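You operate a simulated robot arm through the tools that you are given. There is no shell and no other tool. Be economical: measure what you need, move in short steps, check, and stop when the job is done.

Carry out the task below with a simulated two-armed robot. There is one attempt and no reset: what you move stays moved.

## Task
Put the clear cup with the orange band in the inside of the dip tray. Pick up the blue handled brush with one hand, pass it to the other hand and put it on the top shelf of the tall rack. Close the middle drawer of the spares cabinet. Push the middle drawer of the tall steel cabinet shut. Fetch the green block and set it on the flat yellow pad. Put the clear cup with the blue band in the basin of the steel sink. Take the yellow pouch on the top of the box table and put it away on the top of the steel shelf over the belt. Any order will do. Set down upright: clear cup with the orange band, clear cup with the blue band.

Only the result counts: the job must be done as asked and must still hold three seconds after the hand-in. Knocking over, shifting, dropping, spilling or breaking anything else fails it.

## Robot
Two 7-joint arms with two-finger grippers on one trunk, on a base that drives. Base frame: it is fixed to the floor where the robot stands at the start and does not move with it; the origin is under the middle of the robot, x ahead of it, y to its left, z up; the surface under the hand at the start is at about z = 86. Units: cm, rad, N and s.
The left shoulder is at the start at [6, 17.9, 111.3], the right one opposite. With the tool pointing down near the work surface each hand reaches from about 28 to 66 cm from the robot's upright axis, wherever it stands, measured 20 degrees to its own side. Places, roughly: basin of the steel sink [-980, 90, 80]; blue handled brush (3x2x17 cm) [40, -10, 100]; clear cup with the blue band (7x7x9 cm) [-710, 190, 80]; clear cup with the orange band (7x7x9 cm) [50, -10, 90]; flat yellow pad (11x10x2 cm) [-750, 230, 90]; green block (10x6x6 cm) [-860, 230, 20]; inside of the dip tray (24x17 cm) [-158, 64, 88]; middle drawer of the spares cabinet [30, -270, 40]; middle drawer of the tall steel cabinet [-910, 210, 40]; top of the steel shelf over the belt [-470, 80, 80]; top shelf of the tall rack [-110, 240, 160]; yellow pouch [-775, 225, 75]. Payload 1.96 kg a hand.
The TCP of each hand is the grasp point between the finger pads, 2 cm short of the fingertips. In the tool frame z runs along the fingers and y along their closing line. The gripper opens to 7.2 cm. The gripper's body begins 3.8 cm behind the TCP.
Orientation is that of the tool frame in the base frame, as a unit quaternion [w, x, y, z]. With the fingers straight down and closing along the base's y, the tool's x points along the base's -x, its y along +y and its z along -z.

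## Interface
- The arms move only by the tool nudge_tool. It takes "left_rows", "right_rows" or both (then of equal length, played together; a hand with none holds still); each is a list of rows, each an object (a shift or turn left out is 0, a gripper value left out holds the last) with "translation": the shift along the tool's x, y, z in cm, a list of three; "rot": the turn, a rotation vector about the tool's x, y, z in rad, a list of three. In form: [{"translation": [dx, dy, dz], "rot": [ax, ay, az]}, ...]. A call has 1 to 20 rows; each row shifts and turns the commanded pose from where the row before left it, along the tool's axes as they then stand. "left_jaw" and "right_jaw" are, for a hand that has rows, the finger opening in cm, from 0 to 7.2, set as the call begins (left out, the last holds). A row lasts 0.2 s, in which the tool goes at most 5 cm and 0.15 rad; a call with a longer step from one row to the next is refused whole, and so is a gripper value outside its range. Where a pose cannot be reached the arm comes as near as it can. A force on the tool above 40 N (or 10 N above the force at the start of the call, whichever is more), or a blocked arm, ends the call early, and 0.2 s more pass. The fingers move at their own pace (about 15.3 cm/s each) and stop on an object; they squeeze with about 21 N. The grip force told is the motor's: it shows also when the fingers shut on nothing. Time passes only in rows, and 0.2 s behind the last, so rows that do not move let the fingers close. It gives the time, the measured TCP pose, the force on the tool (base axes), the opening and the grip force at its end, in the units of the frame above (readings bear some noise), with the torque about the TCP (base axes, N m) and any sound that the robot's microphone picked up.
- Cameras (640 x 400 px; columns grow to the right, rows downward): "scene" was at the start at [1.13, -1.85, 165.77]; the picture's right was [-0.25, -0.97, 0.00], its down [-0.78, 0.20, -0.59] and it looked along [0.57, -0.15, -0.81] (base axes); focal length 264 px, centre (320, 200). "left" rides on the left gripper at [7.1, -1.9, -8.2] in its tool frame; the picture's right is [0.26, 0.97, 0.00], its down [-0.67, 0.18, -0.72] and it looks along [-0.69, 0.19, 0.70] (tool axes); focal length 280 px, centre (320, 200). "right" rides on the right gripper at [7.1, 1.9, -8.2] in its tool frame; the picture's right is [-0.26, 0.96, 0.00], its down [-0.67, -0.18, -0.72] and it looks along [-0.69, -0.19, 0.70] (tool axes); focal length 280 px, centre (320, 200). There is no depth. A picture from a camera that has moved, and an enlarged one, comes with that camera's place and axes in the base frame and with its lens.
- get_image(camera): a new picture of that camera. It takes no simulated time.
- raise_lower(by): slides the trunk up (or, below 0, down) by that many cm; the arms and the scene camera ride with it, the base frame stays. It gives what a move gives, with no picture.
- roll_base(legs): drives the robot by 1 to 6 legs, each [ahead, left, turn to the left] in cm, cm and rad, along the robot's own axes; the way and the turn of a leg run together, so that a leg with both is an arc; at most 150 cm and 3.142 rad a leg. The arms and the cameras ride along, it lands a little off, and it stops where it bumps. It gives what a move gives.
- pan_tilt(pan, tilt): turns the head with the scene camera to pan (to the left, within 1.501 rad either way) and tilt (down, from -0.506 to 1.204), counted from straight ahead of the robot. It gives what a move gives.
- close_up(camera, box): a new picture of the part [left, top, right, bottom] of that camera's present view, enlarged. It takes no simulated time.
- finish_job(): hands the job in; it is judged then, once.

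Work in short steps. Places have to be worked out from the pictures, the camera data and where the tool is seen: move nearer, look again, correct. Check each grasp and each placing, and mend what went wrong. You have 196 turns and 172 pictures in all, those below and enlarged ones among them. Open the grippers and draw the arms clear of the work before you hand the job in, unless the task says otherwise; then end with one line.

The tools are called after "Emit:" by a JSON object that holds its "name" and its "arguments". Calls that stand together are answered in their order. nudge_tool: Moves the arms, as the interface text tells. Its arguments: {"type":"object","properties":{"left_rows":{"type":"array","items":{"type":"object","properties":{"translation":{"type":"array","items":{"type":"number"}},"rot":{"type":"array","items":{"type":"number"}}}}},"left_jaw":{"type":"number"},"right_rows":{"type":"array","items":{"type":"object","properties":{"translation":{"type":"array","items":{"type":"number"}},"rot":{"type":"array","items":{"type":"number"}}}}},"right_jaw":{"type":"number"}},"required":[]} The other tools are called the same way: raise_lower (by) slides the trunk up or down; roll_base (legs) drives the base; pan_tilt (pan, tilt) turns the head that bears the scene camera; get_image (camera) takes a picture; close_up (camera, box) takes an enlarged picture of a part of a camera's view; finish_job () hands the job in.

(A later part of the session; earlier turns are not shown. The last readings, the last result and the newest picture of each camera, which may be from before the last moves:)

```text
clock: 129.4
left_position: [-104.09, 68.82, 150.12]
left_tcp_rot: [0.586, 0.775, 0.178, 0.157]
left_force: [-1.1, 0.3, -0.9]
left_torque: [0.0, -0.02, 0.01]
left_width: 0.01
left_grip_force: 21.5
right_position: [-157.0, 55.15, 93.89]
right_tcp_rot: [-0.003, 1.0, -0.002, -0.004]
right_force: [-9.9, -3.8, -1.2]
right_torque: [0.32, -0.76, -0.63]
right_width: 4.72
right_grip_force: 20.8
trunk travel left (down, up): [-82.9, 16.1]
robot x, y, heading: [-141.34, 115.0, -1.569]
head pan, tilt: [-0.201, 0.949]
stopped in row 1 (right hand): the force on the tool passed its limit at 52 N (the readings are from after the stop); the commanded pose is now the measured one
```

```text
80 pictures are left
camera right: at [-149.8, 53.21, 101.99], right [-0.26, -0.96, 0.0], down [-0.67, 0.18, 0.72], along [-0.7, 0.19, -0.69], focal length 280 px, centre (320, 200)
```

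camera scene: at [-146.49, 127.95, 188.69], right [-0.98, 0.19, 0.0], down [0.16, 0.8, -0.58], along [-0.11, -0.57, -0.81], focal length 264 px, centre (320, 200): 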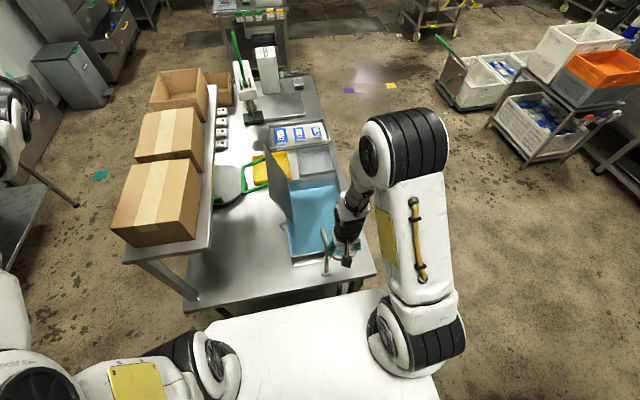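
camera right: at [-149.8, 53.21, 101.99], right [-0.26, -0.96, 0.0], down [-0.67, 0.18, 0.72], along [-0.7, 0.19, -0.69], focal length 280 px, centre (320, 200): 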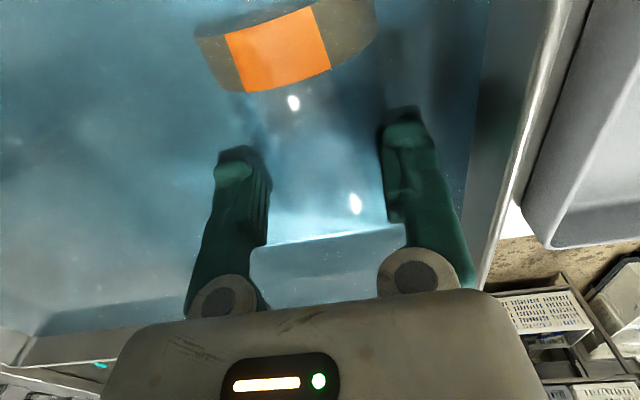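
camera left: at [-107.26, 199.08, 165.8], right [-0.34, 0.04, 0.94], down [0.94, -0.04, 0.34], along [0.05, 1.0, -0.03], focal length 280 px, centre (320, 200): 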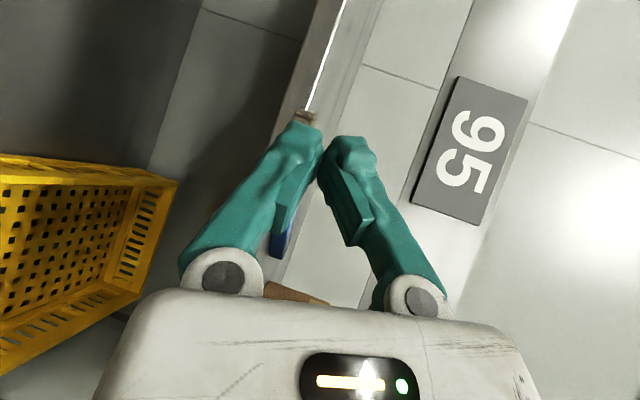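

The x-force suggests the camera touches the raised grate, and the grip is above the cup's middle. Drag the pinched cup 6 cm toward -x, away from the grate.

Emit:
{"name": "nudge_tool", "arguments": {"right_rows": [{"translation": [-1.5, 0, 0]}, {"translation": [-1.5, 0, 0]}, {"translation": [-1.5, 0, 0]}, {"translation": [-1.5, 0, 0]}, {}]}}

Emit:
{"name": "get_image", "arguments": {"camera": "right"}}

Emit:
{"name": "close_up", "arguments": {"camera": "scene", "box": [250, 120, 410, 220]}}

```text
clock: 130.6
left_position: [-103.98, 69.14, 150.23]
left_tcp_rot: [0.587, 0.774, 0.178, 0.156]
left_force: [0.4, -0.8, -0.7]
left_torque: [-0.02, -0.03, -0.01]
left_width: 0.0
left_grip_force: 21.1
right_position: [-162.96, 55.2, 94.0]
right_tcp_rot: [-0.001, 1.0, -0.001, -0.004]
right_force: [1.0, -2.1, 7.2]
right_torque: [-0.1, -0.2, 0.01]
right_width: 4.51
right_grip_force: 21.0
trunk travel left (down, up): [-82.9, 16.1]
robot x, y, heading: [-141.81, 115.53, -1.572]
head pan, tilt: [-0.201, 0.949]
```

```text
79 pictures are left
camera right: at [-155.66, 53.31, 102.15], right [-0.26, -0.96, 0.0], down [-0.67, 0.18, 0.72], along [-0.7, 0.19, -0.69], focal length 280 px, centre (320, 200)
```

right: 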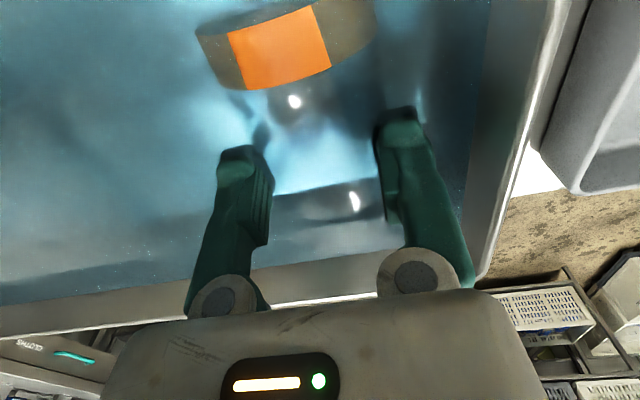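

```text
4.00 times, centred on (330, 170) of scene
camera zoom: at [-142.79, 114.21, 172.69], right [-0.98, 0.2, 0.0], down [0.16, 0.8, -0.58], along [-0.12, -0.57, -0.81], focal length 1055 px, centre (280, 320)
```

zoom: 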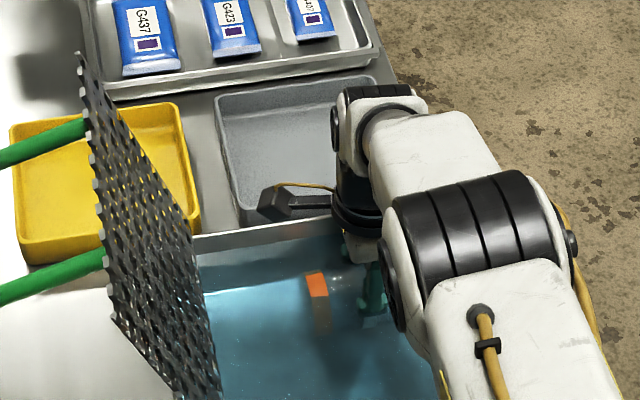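

The cup moved with the hand. Now open, descend lower around it, and grip.

Emit:
{"name": "nudge_tool", "arguments": {"right_rows": [{}, {}, {"translation": [0, 0, 1]}, {"translation": [0, 0, 1]}, {"translation": [0, 0, 0.8]}, {}], "right_jaw": 7.2}}

Emit:
{"name": "nudge_tool", "arguments": {"right_rows": [{}, {}, {}], "right_jaw": 0}}

Emit:
{"name": "get_image", "arguments": {"camera": "right"}}

```text
clock: 132.0
left_position: [-104.12, 69.06, 150.24]
left_tcp_rot: [0.586, 0.775, 0.178, 0.157]
left_force: [0.6, -0.6, -0.4]
left_torque: [0.02, 0.04, 0.0]
left_width: 0.0
left_grip_force: 20.9
right_position: [-162.9, 55.23, 91.13]
right_tcp_rot: [-0.002, 1.0, 0.0, -0.005]
right_force: [0.3, -0.3, -0.9]
right_torque: [-0.02, -0.02, 0.01]
right_width: 7.19
right_grip_force: 0.2
trunk travel left (down, up): [-82.9, 16.1]
robot x, y, heading: [-141.49, 114.92, -1.569]
head pan, tilt: [-0.201, 0.949]
```

```text
clock: 132.8
left_position: [-104.07, 69.1, 150.19]
left_tcp_rot: [0.586, 0.775, 0.178, 0.158]
left_force: [-0.4, -0.2, 0.2]
left_torque: [-0.03, -0.01, 0.03]
left_width: 0.0
left_grip_force: 21.6
right_position: [-162.97, 55.31, 91.26]
right_tcp_rot: [-0.001, 1.0, -0.001, -0.005]
right_force: [-0.2, -0.1, 5.3]
right_torque: [-0.03, 0.04, 0.07]
right_width: 6.47
right_grip_force: 21.1
trunk travel left (down, up): [-82.9, 16.1]
robot x, y, heading: [-141.22, 115.31, -1.57]
head pan, tilt: [-0.201, 0.949]
```

```text
77 pictures are left
camera right: at [-155.66, 53.36, 99.33], right [-0.26, -0.96, 0.0], down [-0.67, 0.18, 0.72], along [-0.7, 0.19, -0.69], focal length 280 px, centre (320, 200)
```

right: 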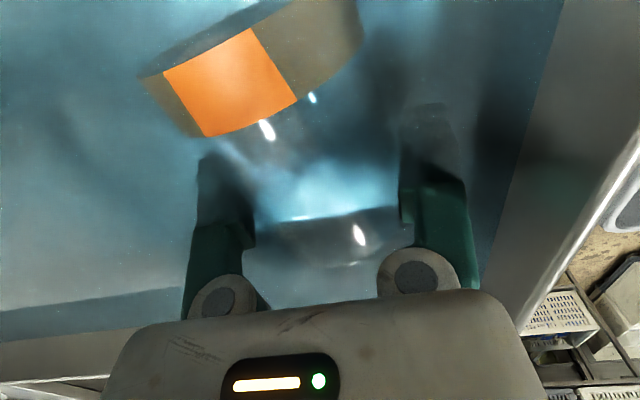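

Firm grip at 6.47. Lift 10 cm and yaw the wrist back so the mouth points away.

Emit:
{"name": "nudge_tool", "arguments": {"right_rows": [{"translation": [0, 0, -2.5]}, {"translation": [0, 0, -2.5]}, {"translation": [0, 0, -2.5]}, {"translation": [0, 0, -2.5]}, {"rot": [0, 0, -0.143]}, {"rot": [0, 0, -0.143]}, {"rot": [0, 0, -0.143]}, {"rot": [0, 0, -0.143]}, {"rot": [0, 0, -0.143]}, {"rot": [0, 0, -0.143]}, {"rot": [0, 0, -0.143]}, {"rot": [0, 0, -0.143]}, {"rot": [0, 0, -0.143]}, {"rot": [0, 0, -0.143]}, {"rot": [0, 0, -0.143]}, {}]}}

Emit:
{"name": "get_image", "arguments": {"camera": "right"}}

```text
clock: 136.2
left_position: [-103.9, 69.12, 150.1]
left_tcp_rot: [0.586, 0.775, 0.178, 0.157]
left_force: [-0.9, 0.0, -0.4]
left_torque: [-0.04, 0.0, 0.04]
left_width: 0.01
left_grip_force: 21.4
right_position: [-162.81, 55.23, 99.92]
right_tcp_rot: [-0.005, 0.707, 0.707, -0.002]
right_force: [-0.2, 0.3, -0.1]
right_torque: [-0.01, -0.01, 0.01]
right_width: 6.23
right_grip_force: 20.9
right hand out of reach, approached as far as the arm can: row 4
trunk travel left (down, up): [-82.9, 16.1]
robot x, y, heading: [-141.66, 115.27, -1.569]
head pan, tilt: [-0.201, 0.949]
```

```text
76 pictures are left
camera right: at [-160.71, 62.37, 108.11], right [0.97, -0.26, -0.01], down [-0.18, -0.68, 0.71], along [-0.19, -0.69, -0.7], focal length 280 px, centre (320, 200)
```

right: 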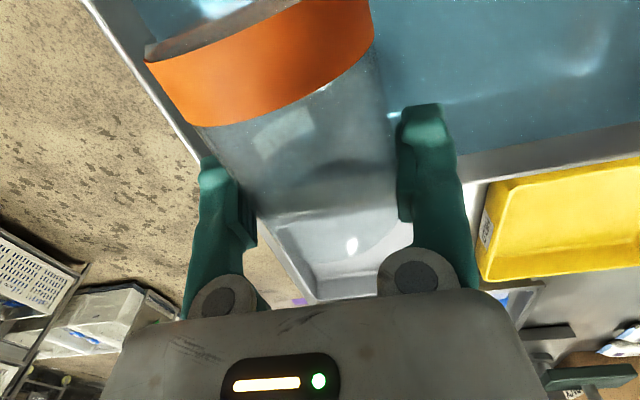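

Cup is held level with its mouth pointing away. Pitch the hand up about 60° so the cup tips toward upright.

Emit:
{"name": "nudge_tool", "arguments": {"right_rows": [{"translation": [2, 1.5, 0], "rot": [0, -0.15, 0]}, {"rot": [0, -0.15, 0]}, {"rot": [0, -0.15, 0]}, {"rot": [0, -0.15, 0]}, {"rot": [0, -0.15, 0]}, {"rot": [0, -0.15, 0]}, {"rot": [0, -0.15, 0]}, {}]}}

Emit:
{"name": "get_image", "arguments": {"camera": "right"}}

Emit:
{"name": "close_up", "arguments": {"camera": "scene", "box": [250, 120, 410, 220]}}

```text
clock: 138.0
left_position: [-104.15, 69.05, 150.14]
left_tcp_rot: [0.586, 0.775, 0.178, 0.157]
left_force: [-0.2, -0.2, 0.6]
left_torque: [0.01, 0.01, 0.0]
left_width: 0.0
left_grip_force: 21.2
right_position: [-161.33, 57.2, 99.89]
right_tcp_rot: [0.35, 0.611, 0.614, -0.356]
right_force: [-0.4, -0.6, 0.2]
right_torque: [0.02, -0.02, 0.02]
right_width: 6.17
right_grip_force: 21.3
trunk travel left (down, up): [-82.9, 16.1]
robot x, y, heading: [-141.34, 115.16, -1.571]
head pan, tilt: [-0.201, 0.949]
```

```text
75 pictures are left
camera right: at [-159.33, 67.91, 97.84], right [0.97, -0.13, 0.22], down [-0.18, 0.28, 0.94], along [-0.18, -0.95, 0.25], focal length 280 px, centre (320, 200)
```

right: 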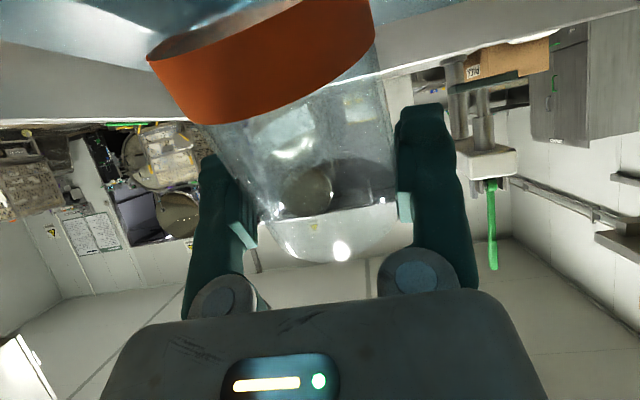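

```text
4.00 times, centred on (330, 170) of scene
camera zoom: at [-142.88, 114.13, 172.68], right [-0.98, 0.2, 0.0], down [0.16, 0.8, -0.58], along [-0.12, -0.57, -0.81], focal length 1055 px, centre (280, 320)
```

zoom: 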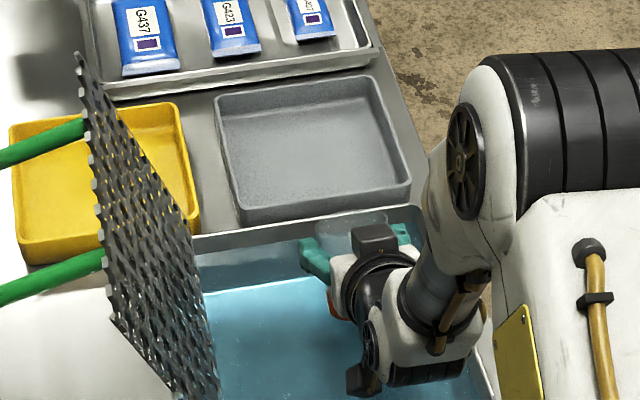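

Nearly upright now. Add a bit more pitch and roll to level it, then lower toward the tray floor.

Emit:
{"name": "nudge_tool", "arguments": {"right_rows": [{"translation": [0, 1, 0], "rot": [0, -0.07, 0.1]}, {"translation": [0, 0.5, 0], "rot": [0, -0.07, 0.1]}, {"translation": [1.39, 0, 0.56]}, {"translation": [1.39, 0, 0.56]}, {"translation": [0.8, 0, 0.3]}, {}]}}

Emit:
{"name": "get_image", "arguments": {"camera": "right"}}

Emit:
{"name": "close_up", "arguments": {"camera": "scene", "box": [290, 150, 386, 210]}}

```text
clock: 139.4
left_position: [-104.09, 69.04, 150.18]
left_tcp_rot: [0.586, 0.775, 0.178, 0.157]
left_force: [-0.5, -1.3, -0.4]
left_torque: [0.0, 0.01, -0.03]
left_width: 0.0
left_grip_force: 20.7
right_position: [-159.22, 57.2, 96.31]
right_tcp_rot: [0.427, 0.643, 0.525, -0.36]
right_force: [-0.1, -0.3, 0.6]
right_torque: [-0.01, -0.01, 0.02]
right_width: 6.2
right_grip_force: 21.3
trunk travel left (down, up): [-82.9, 16.1]
robot x, y, heading: [-141.89, 115.23, -1.575]
head pan, tilt: [-0.201, 0.949]
```

```text
73 pictures are left
camera right: at [-155.72, 67.24, 93.1], right [0.9, -0.18, 0.4], down [-0.3, 0.43, 0.85], along [-0.33, -0.88, 0.33], focal length 280 px, centre (320, 200)
```

right: 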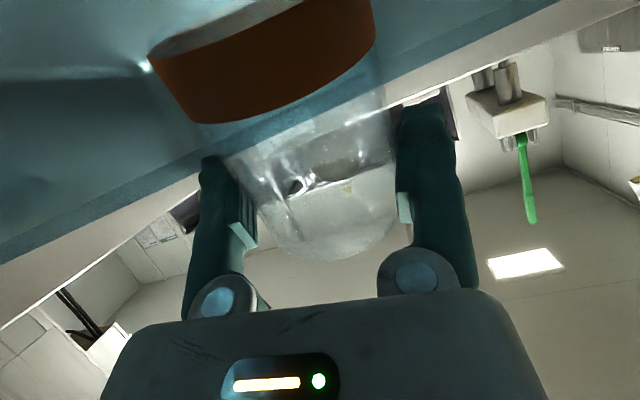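

```text
6.67 times, centred on (338, 180) of scene
camera zoom: at [-142.88, 114.14, 172.68], right [-0.98, 0.2, 0.0], down [0.16, 0.8, -0.58], along [-0.12, -0.57, -0.81], focal length 1758 px, centre (200, 333)
```

zoom: 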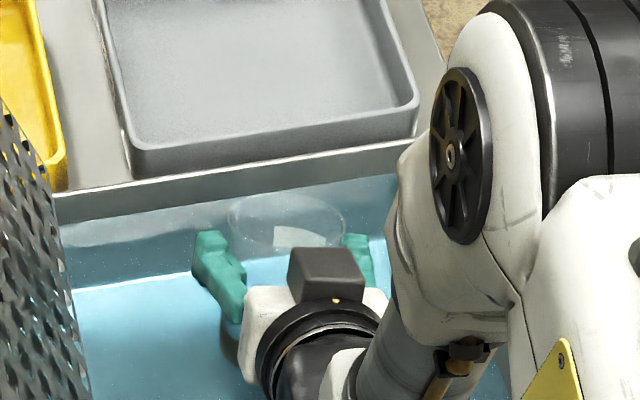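

The mouth faces up and the base looks parallel to the tray. Lower in small steps until contact.

Emit:
{"name": "nudge_tool", "arguments": {"right_rows": [{"translation": [0.46, -0.086, 0.19]}, {"translation": [0.46, -0.086, 0.19]}, {"translation": [0.46, -0.086, 0.19]}, {"translation": [0.46, -0.086, 0.19]}, {}]}}

```text
clock: 140.6
left_position: [-104.01, 69.3, 150.23]
left_tcp_rot: [0.587, 0.774, 0.178, 0.156]
left_force: [-0.5, 0.2, -0.2]
left_torque: [0.01, -0.02, -0.04]
left_width: 0.01
left_grip_force: 20.7
right_position: [-159.25, 57.24, 94.39]
right_tcp_rot: [0.427, 0.643, 0.523, -0.362]
right_force: [-2.4, -1.5, 13.6]
right_torque: [-0.27, 0.18, -0.03]
right_width: 6.13
right_grip_force: 21.5
trunk travel left (down, up): [-82.9, 16.1]
robot x, y, heading: [-141.21, 115.34, -1.564]
head pan, tilt: [-0.201, 0.949]
```

Contact felt (13.6 N). Open to release; the remaining ~20° lean will settle upright.

Emit:
{"name": "nudge_tool", "arguments": {"right_rows": [{}, {}, {}, {}], "right_jaw": 7.2}}

Emit:
{"name": "get_image", "arguments": {"camera": "right"}}

Emit:
{"name": "close_up", "arguments": {"camera": "scene", "box": [290, 150, 386, 210]}}

```text
clock: 141.6
left_position: [-104.12, 69.06, 150.15]
left_tcp_rot: [0.587, 0.775, 0.178, 0.156]
left_force: [-0.4, 0.1, 0.0]
left_torque: [-0.01, -0.02, 0.0]
left_width: 0.0
left_grip_force: 21.3
right_position: [-159.18, 57.24, 94.26]
right_tcp_rot: [0.426, 0.644, 0.524, -0.36]
right_force: [0.2, -0.1, -0.6]
right_torque: [0.02, 0.02, -0.01]
right_width: 7.18
right_grip_force: 0.0
trunk travel left (down, up): [-82.9, 16.1]
robot x, y, heading: [-141.12, 115.41, -1.569]
head pan, tilt: [-0.201, 0.949]
```

```text
71 pictures are left
camera right: at [-155.75, 67.25, 91.11], right [0.9, -0.18, 0.4], down [-0.3, 0.43, 0.85], along [-0.33, -0.88, 0.33], focal length 280 px, centre (320, 200)
```

right: 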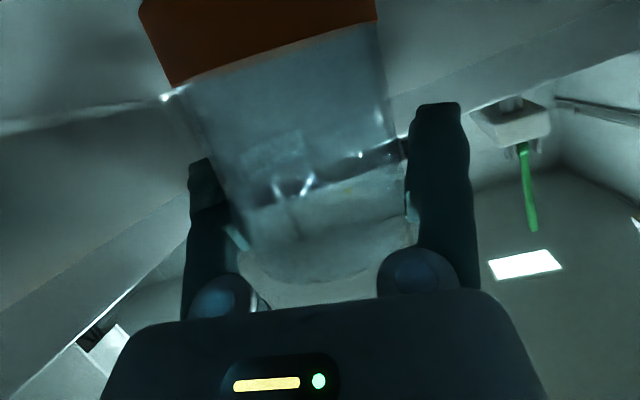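

```text
6.67 times, centred on (338, 180) of scene
camera zoom: at [-142.87, 114.14, 172.68], right [-0.98, 0.2, 0.0], down [0.16, 0.8, -0.58], along [-0.12, -0.57, -0.81], focal length 1758 px, centre (200, 333)
```

zoom: 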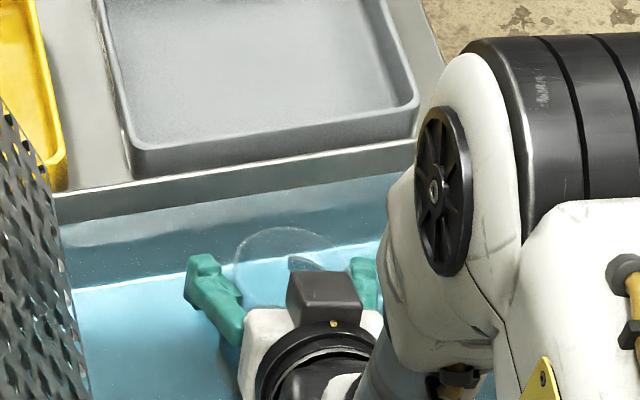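

Cup settled. Withdraw: back a little along the fingers, then up.

Emit:
{"name": "nudge_tool", "arguments": {"right_rows": [{"translation": [0, 0, -1.2]}, {"translation": [0, 0, -1.2]}, {"translation": [-1.8, 0.34, -0.76]}, {"translation": [-1.8, 0.34, -0.76]}, {"translation": [-2.7, 0.5, -1.1]}, {"translation": [-2.7, 0.5, -1.1]}, {"translation": [-2.7, 0.5, -1.1]}, {"translation": [-2.7, 0.5, -1.1]}]}}

Emit:
{"name": "close_up", "arguments": {"camera": "scene", "box": [260, 130, 388, 210]}}

```text
clock: 143.4
left_position: [-103.92, 69.12, 150.09]
left_tcp_rot: [0.587, 0.774, 0.178, 0.158]
left_force: [0.2, 1.0, 0.4]
left_torque: [0.0, -0.01, 0.01]
left_width: 0.0
left_grip_force: 20.7
right_position: [-159.22, 59.56, 111.0]
right_tcp_rot: [0.426, 0.643, 0.523, -0.361]
right_force: [-0.3, -0.2, 0.6]
right_torque: [-0.01, 0.02, -0.01]
right_width: 7.22
right_grip_force: 0.0
trunk travel left (down, up): [-82.9, 16.1]
robot x, y, heading: [-141.18, 115.31, -1.573]
head pan, tilt: [-0.201, 0.949]
```

```text
5.00 times, centred on (324, 170) of scene
camera zoom: at [-142.84, 114.26, 172.68], right [-0.98, 0.2, 0.0], down [0.16, 0.8, -0.58], along [-0.12, -0.57, -0.81], focal length 1319 px, centre (300, 350)
```

zoom: 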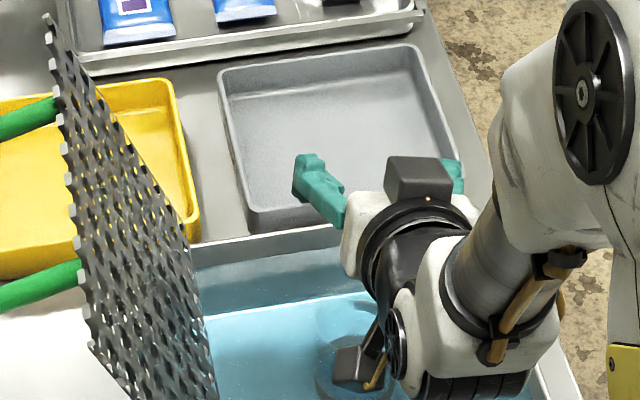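

Cup stands in the tray. Raise the trunk to clear the tap, back away and take a verifying look.

Emit:
{"name": "raise_lower", "arguments": {"by": 16}}

Emit:
{"name": "roll_base", "arguments": {"legs": [[-30, 0, 0]]}}

Emit:
{"name": "close_up", "arguments": {"camera": "scene", "box": [260, 90, 388, 170]}}

```text
clock: 145.3
left_position: [-104.11, 69.05, 166.24]
left_tcp_rot: [0.586, 0.775, 0.178, 0.157]
left_force: [0.5, 0.6, 0.1]
left_torque: [-0.04, 0.02, -0.01]
left_width: 0.0
left_grip_force: 20.8
right_position: [-159.16, 59.46, 126.86]
right_tcp_rot: [0.426, 0.643, 0.524, -0.361]
right_force: [-1.1, 0.1, 0.1]
right_torque: [-0.05, 0.02, 0.0]
right_width: 7.2
right_grip_force: 0.1
trunk travel left (down, up): [-98.9, 0.1]
robot x, y, heading: [-141.61, 115.4, -1.575]
head pan, tilt: [-0.201, 0.949]
```

```text
clock: 147.3
left_position: [-104.27, 98.67, 166.14]
left_tcp_rot: [0.586, 0.775, 0.177, 0.157]
left_force: [-1.0, -0.5, 0.2]
left_torque: [0.01, 0.0, 0.01]
left_width: 0.05
left_grip_force: 21.2
right_position: [-159.29, 89.1, 126.76]
right_tcp_rot: [0.426, 0.644, 0.524, -0.36]
right_force: [-0.1, 0.0, -0.3]
right_torque: [0.02, 0.01, 0.0]
right_width: 7.22
right_grip_force: 0.0
trunk travel left (down, up): [-98.9, 0.1]
robot x, y, heading: [-141.29, 145.03, -1.572]
head pan, tilt: [-0.201, 0.949]
```

```text
5.00 times, centred on (324, 130) of scene
camera zoom: at [-142.88, 143.68, 188.68], right [-0.98, 0.2, 0.0], down [0.16, 0.8, -0.58], along [-0.12, -0.57, -0.81], focal length 1319 px, centre (300, 550)
```

zoom: 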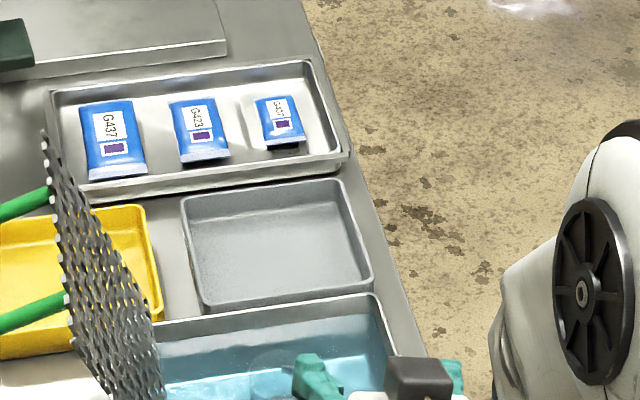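

Return both hands to the neutral tool-down orientation before travelling.

Emit:
{"name": "nudge_tool", "arguments": {"left_rows": [{"translation": [1, -2, 0], "rot": [0.0987, 0.0569, -0.0793]}, {"translation": [1, -2, 0], "rot": [0.0987, 0.0569, -0.0793]}, {"translation": [1, -2, 0], "rot": [0.0987, 0.0569, -0.0793]}, {"translation": [1, -2, 0], "rot": [0.0987, 0.0569, -0.0793]}, {"translation": [0, -2, 1], "rot": [0.0987, 0.0569, -0.0793]}, {"translation": [0, -2, 2], "rot": [0.0987, 0.0569, -0.0793]}, {"translation": [0, 0, 2], "rot": [0.0987, 0.0569, -0.0793]}, {"translation": [0, 0, 2], "rot": [0.0987, 0.0569, -0.0793]}, {"translation": [0, 0, 3], "rot": [0.0987, 0.0569, -0.0793]}, {"translation": [0, 0, 3], "rot": [0.0987, 0.0569, -0.0793]}, {"translation": [0, 0, 3], "rot": [0.0987, 0.0569, -0.0793]}, {"translation": [0, 0, 4], "rot": [0.0987, 0.0569, -0.0793]}], "right_rows": [{"rot": [0.00825, 0.0983, -0.0151]}, {"rot": [0.00825, 0.0983, -0.0151]}, {"rot": [0.00825, 0.0983, -0.0151]}, {"rot": [0.00825, 0.0983, -0.0151]}, {"rot": [0.00825, 0.0983, -0.0151]}, {"rot": [0.00825, 0.0983, -0.0151]}, {"rot": [0.00825, 0.0983, -0.0151]}, {"rot": [0.00825, 0.0983, -0.0151]}, {"rot": [0.00825, 0.0983, -0.0151]}, {"rot": [0.00825, 0.0983, -0.0151]}, {"rot": [0.00825, 0.0983, -0.0151]}, {"translation": [3, 0, 0], "rot": [0.00825, 0.0983, -0.0151]}], "left_jaw": 7.2}}

Emit:
{"name": "get_image", "arguments": {"camera": "scene"}}

```text
clock: 149.9
left_position: [-100.45, 104.04, 139.81]
left_tcp_rot: [0.072, 0.731, 0.678, 0.013]
left_force: [0.3, -0.2, -0.9]
left_torque: [-0.02, 0.0, 0.01]
left_width: 7.19
left_grip_force: 0.0
left hand out of reach, approached as far as the arm can: row 9, 10, 11, 12
right_position: [-159.18, 92.19, 126.5]
right_tcp_rot: [-0.002, 0.706, 0.708, -0.001]
right_force: [0.3, -0.3, 0.5]
right_torque: [0.03, 0.03, 0.04]
right_width: 7.2
right_grip_force: 0.0
trunk travel left (down, up): [-98.9, 0.1]
robot x, y, heading: [-141.38, 145.67, -1.571]
head pan, tilt: [-0.201, 0.949]
```

```text
67 pictures are left
camera scene: at [-142.68, 143.9, 188.68], right [-0.98, 0.2, 0.0], down [0.16, 0.8, -0.58], along [-0.12, -0.57, -0.81], focal length 264 px, centre (320, 200)
```

scene: 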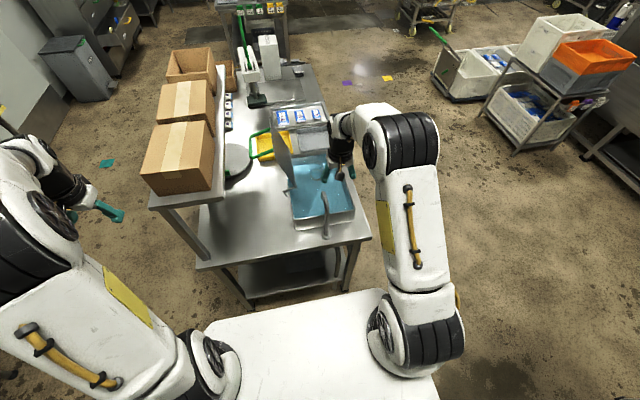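

Turn to face -x; look left at the tray to verify the cup before leaving.

Emit:
{"name": "roll_base", "arguments": {"legs": [[0, 0, -1.57]]}}

Emit:
{"name": "pan_tilt", "arguments": {"pan": 1.4, "tilt": 0.8}}

Emit:
{"name": "close_up", "arguments": {"camera": "scene", "box": [200, 120, 400, 245]}}

```text
clock: 154.1
left_position: [-181.97, 103.71, 139.9]
left_tcp_rot: [0.062, 0.997, -0.033, -0.041]
left_force: [-0.2, -0.3, 0.5]
left_torque: [-0.02, 0.0, -0.02]
left_width: 7.16
left_grip_force: 0.0
right_position: [-194.44, 162.35, 126.56]
right_tcp_rot: [-0.001, 1.0, 0.006, -0.002]
right_force: [1.0, -0.4, 0.0]
right_torque: [0.03, -0.02, 0.03]
right_width: 7.17
right_grip_force: 0.1
trunk travel left (down, up): [-98.9, 0.1]
robot x, y, heading: [-141.34, 145.39, -3.14]
head pan, tilt: [-0.201, 0.949]
```

```text
clock: 155.8
left_position: [-181.97, 103.79, 139.91]
left_tcp_rot: [0.062, 0.997, -0.033, -0.042]
left_force: [-0.6, -0.1, -0.1]
left_torque: [0.02, -0.02, -0.02]
left_width: 7.19
left_grip_force: 0.0
right_position: [-194.47, 162.46, 126.54]
right_tcp_rot: [-0.001, 1.0, 0.007, -0.001]
right_force: [-0.8, 0.4, -0.5]
right_torque: [-0.01, 0.02, -0.03]
right_width: 7.22
right_grip_force: 0.0
trunk travel left (down, up): [-98.9, 0.1]
robot x, y, heading: [-141.1, 145.1, -3.123]
head pan, tilt: [1.4, 0.799]
```

```text
3.20 times, centred on (300, 182) of scene
camera zoom: at [-136.75, 137.25, 189.83], right [-0.99, 0.16, 0.0], down [0.12, 0.71, -0.7], along [-0.11, -0.69, -0.72], focal length 844 px, centre (384, 256)
```

zoom: 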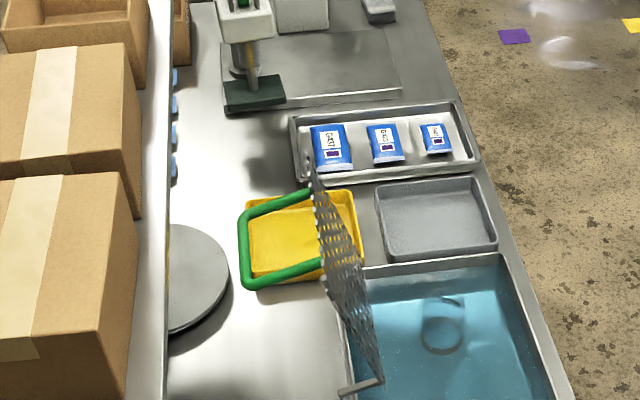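

The orange-banded cup stands upright in the dip tray. Now drive down the corridor.

Emit:
{"name": "roll_base", "arguments": {"legs": [[150, 5, 0], [100, 0, 0]]}}

Emit:
{"name": "pan_tilt", "arguments": {"pan": 0.0, "tilt": 0.35}}

Emit:
{"name": "get_image", "arguments": {"camera": "scene"}}

```text
refused: leg 1 is longer than a leg can be; nothing moved
```

```text
clock: 157.3
left_position: [-182.07, 103.87, 139.99]
left_tcp_rot: [0.061, 0.997, -0.032, -0.041]
left_force: [0.0, 0.5, -0.4]
left_torque: [-0.02, 0.03, -0.01]
left_width: 7.18
left_grip_force: 0.1
right_position: [-194.64, 162.49, 126.59]
right_tcp_rot: [0.0, 1.0, 0.006, -0.001]
right_force: [0.4, -0.4, 0.2]
right_torque: [-0.01, -0.02, 0.03]
right_width: 7.21
right_grip_force: 0.0
trunk travel left (down, up): [-98.9, 0.1]
robot x, y, heading: [-141.86, 144.99, -3.128]
head pan, tilt: [0.0, 0.351]
```

```text
65 pictures are left
camera scene: at [-144.76, 145.1, 193.8], right [-0.01, 1.0, 0.0], down [0.34, 0.0, -0.94], along [-0.94, -0.01, -0.34], focal length 264 px, centre (320, 200)
```

scene: 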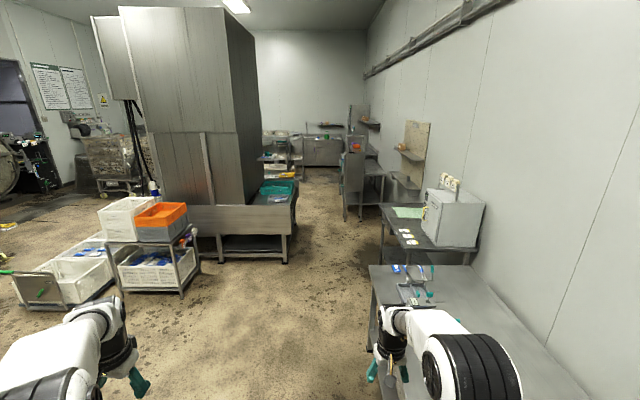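

The corridor is clear along y≈140. Drive ahead about 3.9 m and look again.

Emit:
{"name": "roll_base", "arguments": {"legs": [[148, 0, 0], [148, 0, 0], [95, 0, 0]]}}

Emit:
{"name": "get_image", "arguments": {"camera": "scene"}}

```text
clock: 176.0
left_position: [-570.57, 101.67, 139.98]
left_tcp_rot: [0.061, 0.997, -0.034, -0.042]
left_force: [0.6, -0.1, 0.4]
left_torque: [0.04, 0.04, -0.01]
left_width: 7.2
left_grip_force: 0.0
right_position: [-582.96, 160.23, 126.59]
right_tcp_rot: [-0.001, 1.0, 0.005, -0.002]
right_force: [0.2, -0.3, -0.7]
right_torque: [0.01, 0.02, 0.0]
right_width: 7.2
right_grip_force: 0.0
trunk travel left (down, up): [-98.9, 0.1]
robot x, y, heading: [-529.68, 142.72, -3.136]
head pan, tilt: [0.0, 0.351]
```

```text
64 pictures are left
camera scene: at [-533.16, 142.75, 193.8], right [-0.01, 1.0, 0.0], down [0.34, 0.0, -0.94], along [-0.94, -0.01, -0.34], focal length 264 px, centre (320, 200)
```

scene: 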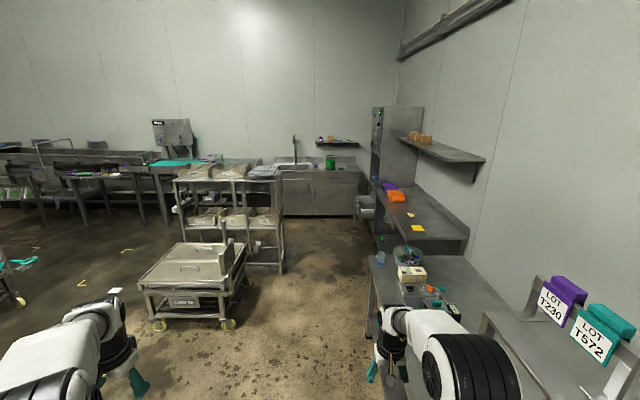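

I can see the blue-banded cup (~(-703,186)), the yellow pad (~(-748,227)), the sink and the tall cabinet. Drive to beside the cup and face the table.

Emit:
{"name": "roll_base", "arguments": {"legs": [[148, 0, 0], [42, 4, 0], [0, 0, -1.573]]}}

Emit:
{"name": "pan_tilt", "arguments": {"pan": 0.0, "tilt": 0.85}}

Emit:
{"name": "get_image", "arguments": {"camera": "scene"}}

```text
clock: 189.3
left_position: [-761.67, 175.31, 139.89]
left_tcp_rot: [-0.015, -0.691, 0.719, 0.072]
left_force: [-0.2, -0.4, -0.3]
left_torque: [0.01, -0.04, -0.04]
left_width: 7.21
left_grip_force: 0.2
right_position: [-703.4, 189.22, 126.63]
right_tcp_rot: [-0.003, 0.72, -0.694, 0.0]
right_force: [0.3, -0.1, 0.3]
right_torque: [0.01, 0.01, -0.01]
right_width: 7.18
right_grip_force: 0.0
trunk travel left (down, up): [-98.9, 0.1]
robot x, y, heading: [-719.56, 135.66, 1.609]
head pan, tilt: [0.0, 0.351]
```

```text
clock: 190.3
left_position: [-761.6, 175.32, 139.87]
left_tcp_rot: [-0.015, -0.691, 0.719, 0.072]
left_force: [0.5, -0.1, -0.4]
left_torque: [-0.03, 0.0, 0.01]
left_width: 7.2
left_grip_force: 0.1
right_position: [-703.31, 189.24, 126.57]
right_tcp_rot: [-0.001, 0.72, -0.694, -0.001]
right_force: [0.1, -0.1, -0.2]
right_torque: [0.0, 0.03, 0.02]
right_width: 7.18
right_grip_force: 0.0
trunk travel left (down, up): [-98.9, 0.1]
robot x, y, heading: [-719.11, 135.64, 1.603]
head pan, tilt: [0.0, 0.85]
```

```text
63 pictures are left
camera scene: at [-719.33, 137.56, 189.44], right [1.0, 0.04, 0.0], down [0.03, -0.75, -0.66], along [-0.02, 0.66, -0.75], focal length 264 px, centre (320, 200)
```

scene: 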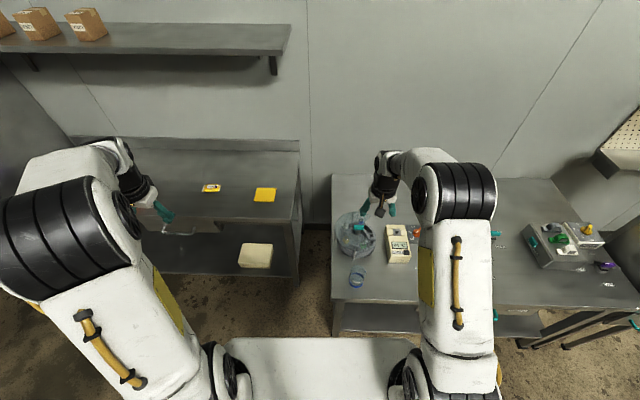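

Lower the trunk 15 cm to get a second viewpoint for triangulating the blue cup.

Emit:
{"name": "close_up", "arguments": {"camera": "scene", "box": [310, 200, 470, 300]}}

Emit:
{"name": "raise_lower", "arguments": {"by": -16}}

Emit:
{"name": "close_up", "arguments": {"camera": "scene", "box": [310, 200, 470, 300]}}

```text
4.00 times, centred on (390, 250) of scene
camera zoom: at [-719.33, 137.56, 189.44], right [1.0, 0.04, 0.0], down [0.03, -0.75, -0.66], along [-0.02, 0.66, -0.75], focal length 1055 px, centre (40, 0)
```

zoom: 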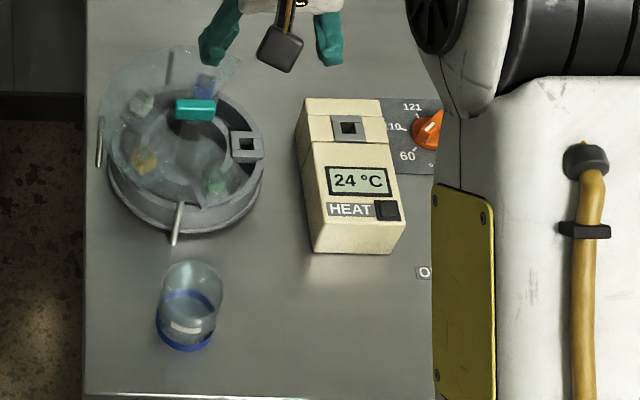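

```text
clock: 192.1
left_position: [-761.53, 175.35, 123.94]
left_tcp_rot: [-0.015, -0.691, 0.72, 0.072]
left_force: [0.0, -0.2, 0.5]
left_torque: [0.0, 0.0, -0.02]
left_width: 7.2
left_grip_force: 0.0
right_position: [-703.46, 189.33, 110.59]
right_tcp_rot: [-0.002, 0.72, -0.694, 0.0]
right_force: [-0.6, 0.1, 1.1]
right_torque: [0.02, 0.01, -0.01]
right_width: 7.19
right_grip_force: 0.0
trunk travel left (down, up): [-82.9, 16.1]
robot x, y, heading: [-719.11, 135.68, 1.604]
head pan, tilt: [0.0, 0.85]
```

```text
4.00 times, centred on (390, 250) of scene
camera zoom: at [-719.33, 137.54, 173.44], right [1.0, 0.04, 0.0], down [0.03, -0.75, -0.66], along [-0.02, 0.66, -0.75], focal length 1055 px, centre (40, 0)
```

zoom: 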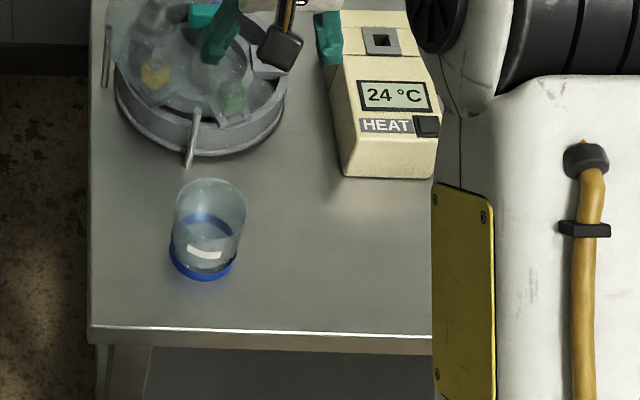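

Cup triangulated at (-705,187.1), base z≈80, rim ≈89.5. Bring the right hand over it and check with the hand camera.

Emit:
{"name": "nudge_tool", "arguments": {"right_rows": [{"translation": [2.15, 1.67, 3]}, {"translation": [0, 0, 4]}, {"translation": [0, 0, 4]}, {}], "right_jaw": 7.2}}

Emit:
{"name": "get_image", "arguments": {"camera": "right"}}

```text
clock: 193.1
left_position: [-761.61, 175.22, 124.06]
left_tcp_rot: [-0.015, -0.691, 0.719, 0.072]
left_force: [-1.2, -0.8, 0.4]
left_torque: [-0.02, 0.03, -0.04]
left_width: 7.21
left_grip_force: 0.1
right_position: [-704.84, 187.14, 99.63]
right_tcp_rot: [-0.001, 0.72, -0.694, -0.001]
right_force: [0.2, 0.1, -0.6]
right_torque: [-0.01, 0.01, -0.01]
right_width: 7.2
right_grip_force: 0.0
trunk travel left (down, up): [-82.9, 16.1]
robot x, y, heading: [-719.43, 135.86, 1.609]
head pan, tilt: [0.0, 0.85]
```

```text
60 pictures are left
camera right: at [-706.53, 179.97, 107.65], right [-0.97, 0.23, 0.0], down [0.16, 0.68, 0.72], along [0.16, 0.7, -0.7], focal length 280 px, centre (320, 200)
```

right: 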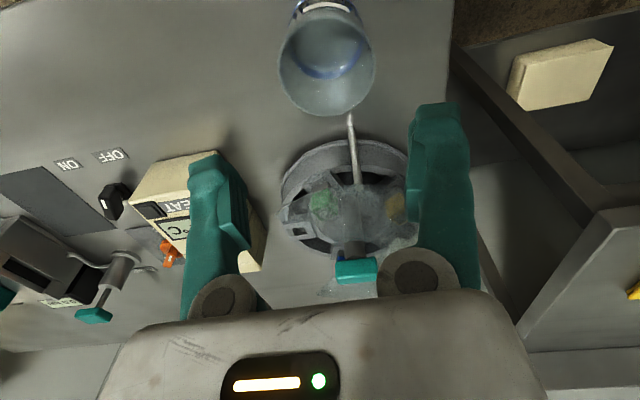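

Rim centre ≈(-705.5,186.6). Small correction, descend to z≈87.6 and close.

Emit:
{"name": "nudge_tool", "arguments": {"right_rows": [{"translation": [0.53, 0.67, 2.5]}, {"translation": [0, 0, 2.5]}, {"translation": [0, 0, 2.5]}, {"translation": [0, 0, 2.5]}, {"translation": [0, 0, 1.5]}, {}]}}

Emit:
{"name": "get_image", "arguments": {"camera": "right"}}

```text
clock: 194.5
left_position: [-761.72, 175.3, 124.0]
left_tcp_rot: [-0.015, -0.691, 0.719, 0.072]
left_force: [0.9, 0.8, -0.5]
left_torque: [-0.02, 0.02, 0.0]
left_width: 7.2
left_grip_force: 0.2
right_position: [-705.69, 186.66, 87.98]
right_tcp_rot: [-0.002, 0.72, -0.694, -0.001]
right_force: [-0.4, -0.4, 0.6]
right_torque: [-0.01, -0.01, 0.02]
right_width: 7.2
right_grip_force: 0.1
trunk travel left (down, up): [-82.9, 16.1]
robot x, y, heading: [-719.59, 136.0, 1.609]
head pan, tilt: [0.0, 0.85]
```

```text
59 pictures are left
camera right: at [-707.09, 179.47, 96.1], right [-0.97, 0.23, 0.0], down [0.16, 0.68, 0.72], along [0.16, 0.7, -0.7], focal length 280 px, centre (320, 200)
```

right: 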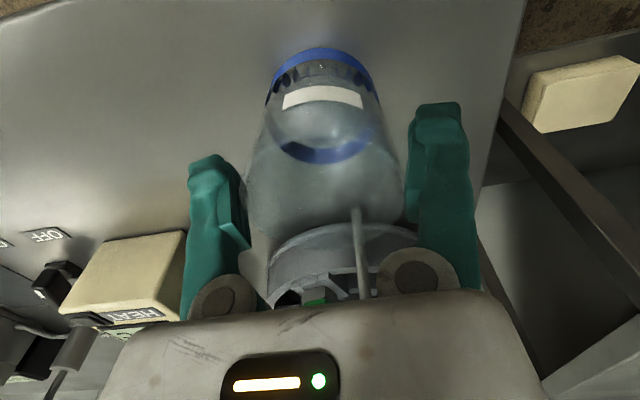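

Cup is centred between the fingers with no contact. Lower 0.5 and close, then lift.

Emit:
{"name": "nudge_tool", "arguments": {"right_rows": [{"translation": [0, 0, 0.5]}, {}]}}

Emit:
{"name": "nudge_tool", "arguments": {"right_rows": [{}, {}, {}], "right_jaw": 0}}

Emit:
{"name": "nudge_tool", "arguments": {"right_rows": [{"translation": [0, 0, -3]}, {"translation": [0, 0, -3]}, {"translation": [0, 0, -3]}, {}]}}

Emit:
{"name": "get_image", "arguments": {"camera": "right"}}

```text
clock: 195.1
left_position: [-761.55, 175.36, 124.08]
left_tcp_rot: [-0.015, -0.691, 0.719, 0.073]
left_force: [-0.2, -0.5, 0.5]
left_torque: [-0.01, 0.01, 0.03]
left_width: 7.22
left_grip_force: 0.0
right_position: [-705.51, 186.54, 87.47]
right_tcp_rot: [-0.002, 0.72, -0.694, 0.0]
right_force: [0.5, 0.3, 0.8]
right_torque: [0.01, 0.01, -0.03]
right_width: 7.22
right_grip_force: 0.1
trunk travel left (down, up): [-82.9, 16.1]
robot x, y, heading: [-718.88, 135.92, 1.602]
head pan, tilt: [0.0, 0.85]
```

```text
clock: 195.9
left_position: [-761.6, 175.33, 123.92]
left_tcp_rot: [-0.015, -0.691, 0.719, 0.072]
left_force: [0.6, -0.4, 0.8]
left_torque: [0.04, 0.0, 0.0]
left_width: 7.2
left_grip_force: 0.0
right_position: [-705.57, 186.67, 87.62]
right_tcp_rot: [-0.002, 0.72, -0.694, 0.0]
right_force: [-0.6, -0.6, 0.4]
right_torque: [-0.04, 0.05, -0.02]
right_width: 6.94
right_grip_force: 20.5
trunk travel left (down, up): [-82.9, 16.1]
robot x, y, heading: [-718.98, 135.77, 1.605]
head pan, tilt: [0.0, 0.85]
```

```text
clock: 196.9
left_position: [-761.52, 175.32, 123.93]
left_tcp_rot: [-0.015, -0.691, 0.719, 0.073]
left_force: [-0.2, 0.2, 0.7]
left_torque: [0.0, -0.01, 0.01]
left_width: 7.21
left_grip_force: 0.0
right_position: [-705.55, 186.47, 96.56]
right_tcp_rot: [-0.002, 0.72, -0.694, -0.001]
right_force: [0.6, 0.0, -0.1]
right_torque: [-0.01, -0.01, 0.0]
right_width: 6.93
right_grip_force: 20.9
trunk travel left (down, up): [-82.9, 16.1]
robot x, y, heading: [-719.5, 135.91, 1.606]
head pan, tilt: [0.0, 0.85]
```

```text
58 pictures are left
camera right: at [-707.04, 179.47, 104.68], right [-0.97, 0.23, 0.0], down [0.16, 0.68, 0.72], along [0.16, 0.7, -0.7], focal length 280 px, centre (320, 200)
```

right: 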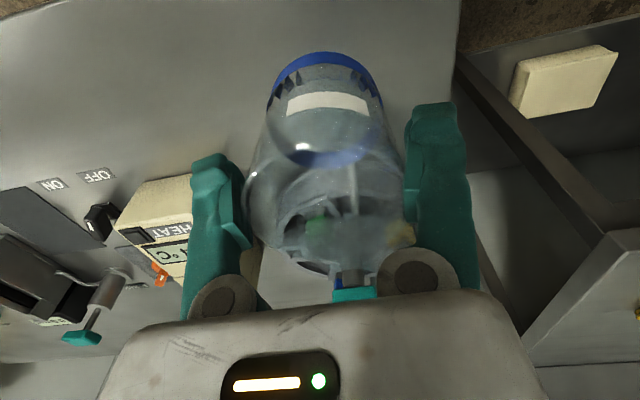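

Cup held (6.93). Raise the trunk, turn to face -x and drive toward the sink, then look.

Emit:
{"name": "raise_lower", "arguments": {"by": 16}}

Emit:
{"name": "roll_base", "arguments": {"legs": [[0, 0, 1.535], [120, 0, 0]]}}

Emit:
{"name": "pan_tilt", "arguments": {"pan": 0.1, "tilt": 0.5}}

Emit:
{"name": "get_image", "arguments": {"camera": "scene"}}

```text
clock: 198.7
left_position: [-761.58, 175.42, 139.96]
left_tcp_rot: [-0.016, -0.691, 0.719, 0.072]
left_force: [0.4, 0.4, -0.1]
left_torque: [0.03, 0.0, 0.02]
left_width: 7.21
left_grip_force: 0.1
right_position: [-705.66, 186.61, 112.56]
right_tcp_rot: [-0.002, 0.72, -0.694, -0.001]
right_force: [0.0, -0.1, 0.0]
right_torque: [0.0, 0.0, -0.01]
right_width: 6.91
right_grip_force: 21.1
trunk travel left (down, up): [-98.9, 0.1]
robot x, y, heading: [-719.19, 135.72, 1.609]
head pan, tilt: [0.0, 0.85]
```

```text
clock: 208.5
left_position: [-879.27, 94.37, 139.89]
left_tcp_rot: [0.061, 0.997, -0.036, -0.041]
left_force: [1.3, 0.1, 0.8]
left_torque: [-0.03, 0.02, -0.03]
left_width: 7.18
left_grip_force: 0.1
right_position: [-888.52, 150.88, 112.6]
right_tcp_rot: [-0.001, 1.0, 0.003, -0.002]
right_force: [0.1, -0.4, -0.6]
right_torque: [-0.02, 0.02, 0.0]
right_width: 6.75
right_grip_force: 21.1
trunk travel left (down, up): [-98.9, 0.1]
robot x, y, heading: [-838.46, 135.04, -3.138]
head pan, tilt: [0.0, 0.85]
```

```text
clock: 209.3
left_position: [-879.3, 94.47, 139.98]
left_tcp_rot: [0.061, 0.997, -0.035, -0.042]
left_force: [0.3, -0.4, -0.2]
left_torque: [-0.01, 0.01, 0.01]
left_width: 7.19
left_grip_force: 0.0
right_position: [-888.72, 150.74, 112.53]
right_tcp_rot: [-0.001, 1.0, 0.003, -0.002]
right_force: [-0.2, 0.1, 0.2]
right_torque: [0.03, -0.01, 0.02]
right_width: 6.73
right_grip_force: 21.6
trunk travel left (down, up): [-98.9, 0.1]
robot x, y, heading: [-838.36, 135.46, -3.14]
head pan, tilt: [0.099, 0.499]
```

```text
57 pictures are left
camera scene: at [-841.52, 134.42, 192.42], right [-0.1, 0.99, 0.0], down [0.48, 0.05, -0.88], along [-0.87, -0.09, -0.48], focal length 264 px, centre (320, 200)
```

scene: 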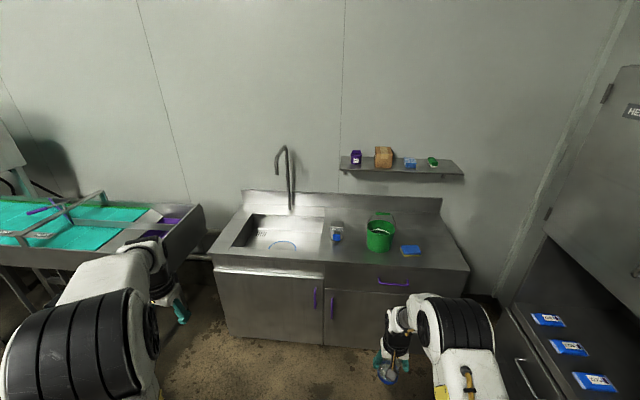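

The sink basin centre is about (-982,90), counter edge x≈-953. Check the left side for clearance before sidestepping.

Emit:
{"name": "roll_base", "arguments": {"legs": [[88, 0, 0]]}}

Emit:
{"name": "pan_tilt", "arguments": {"pan": 1.2, "tilt": 0.7}}

Emit:
{"name": "get_image", "arguments": {"camera": "scene"}}

```text
clock: 214.0
left_position: [-967.11, 94.15, 139.91]
left_tcp_rot: [0.061, 0.997, -0.037, -0.042]
left_force: [0.1, 1.2, -0.2]
left_torque: [0.03, -0.03, -0.04]
left_width: 7.19
left_grip_force: 0.1
right_position: [-976.51, 150.58, 112.63]
right_tcp_rot: [-0.001, 1.0, 0.001, -0.002]
right_force: [1.7, -0.3, -0.1]
right_torque: [0.01, 0.03, -0.07]
right_width: 6.65
right_grip_force: 21.0
trunk travel left (down, up): [-98.9, 0.1]
robot x, y, heading: [-926.39, 135.04, -3.137]
head pan, tilt: [0.099, 0.499]
```

```text
clock: 215.3
left_position: [-967.31, 94.2, 139.89]
left_tcp_rot: [0.061, 0.997, -0.036, -0.041]
left_force: [0.1, 0.0, -0.5]
left_torque: [0.01, 0.02, -0.03]
left_width: 7.18
left_grip_force: 0.0
right_position: [-976.54, 150.56, 112.62]
right_tcp_rot: [-0.001, 1.0, 0.002, -0.002]
right_force: [1.2, -1.7, -1.0]
right_torque: [-0.06, 0.02, -0.04]
right_width: 6.64
right_grip_force: 21.4
trunk travel left (down, up): [-98.9, 0.1]
robot x, y, heading: [-926.57, 135.07, -3.142]
head pan, tilt: [1.201, 0.7]
```

```text
56 pictures are left
camera scene: at [-923.3, 127.17, 190.66], right [-0.93, 0.36, 0.0], down [0.23, 0.6, -0.76], along [-0.28, -0.71, -0.64], focal length 264 px, centre (320, 200)
```

scene: 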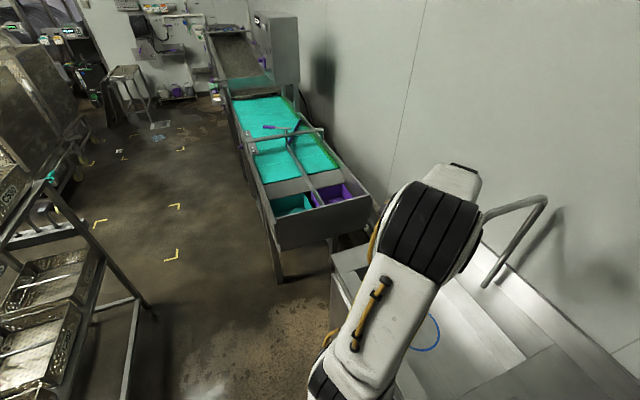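

Space to the left is free. Sidestep 57 cm left, then look at the basin.

Emit:
{"name": "roll_base", "arguments": {"legs": [[0, 57, 0]]}}

Emit:
{"name": "pan_tilt", "arguments": {"pan": -0.15, "tilt": 0.9}}

Emit:
{"name": "get_image", "arguments": {"camera": "scene"}}

Emit:
{"name": "get_image", "arguments": {"camera": "right"}}

```text
clock: 218.6
left_position: [-967.29, 37.65, 139.99]
left_tcp_rot: [0.062, 0.996, -0.039, -0.042]
left_force: [-1.3, 0.0, 0.3]
left_torque: [0.04, 0.02, -0.01]
left_width: 7.22
left_grip_force: 0.1
right_position: [-976.5, 94.06, 112.51]
right_tcp_rot: [-0.001, 1.0, 0.0, -0.001]
right_force: [0.3, 0.0, 0.4]
right_torque: [-0.03, -0.01, 0.02]
right_width: 6.58
right_grip_force: 20.9
trunk travel left (down, up): [-98.9, 0.1]
robot x, y, heading: [-926.3, 78.43, 3.136]
head pan, tilt: [1.201, 0.7]
```

```text
clock: 220.1
left_position: [-967.33, 37.45, 139.88]
left_tcp_rot: [0.061, 0.997, -0.038, -0.041]
left_force: [-0.5, -0.3, -0.9]
left_torque: [-0.01, -0.01, 0.0]
left_width: 7.19
left_grip_force: 0.0
right_position: [-976.49, 93.98, 112.59]
right_tcp_rot: [-0.001, 1.0, 0.001, -0.003]
right_force: [0.3, 1.0, -0.1]
right_torque: [-0.01, -0.01, -0.05]
right_width: 6.57
right_grip_force: 21.1
trunk travel left (down, up): [-98.9, 0.1]
robot x, y, heading: [-926.22, 78.08, 3.141]
head pan, tilt: [-0.15, 0.901]
```

```text
55 pictures are left
camera scene: at [-927.71, 79.36, 189.04], right [0.15, 0.99, 0.0], down [0.77, -0.12, -0.62], along [-0.61, 0.09, -0.78], focal length 264 px, centre (320, 200)
```

scene: 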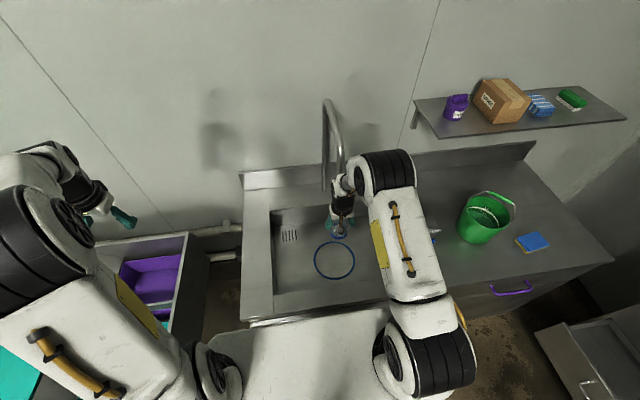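

```text
54 pictures are left
camera right: at [-969.26, 92.07, 120.67], right [-0.26, -0.97, 0.0], down [-0.67, 0.18, 0.72], along [-0.69, 0.19, -0.7], focal length 280 px, centre (320, 200)
```

right: 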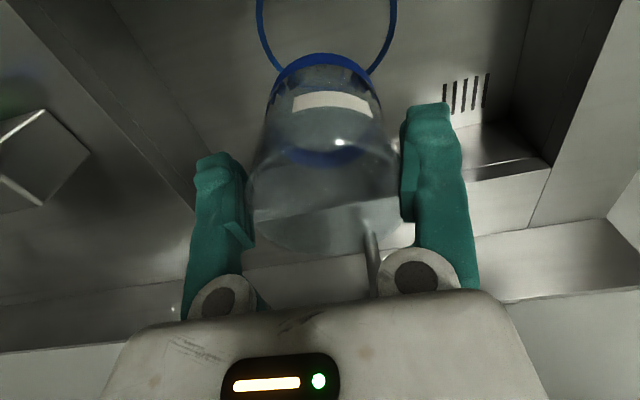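

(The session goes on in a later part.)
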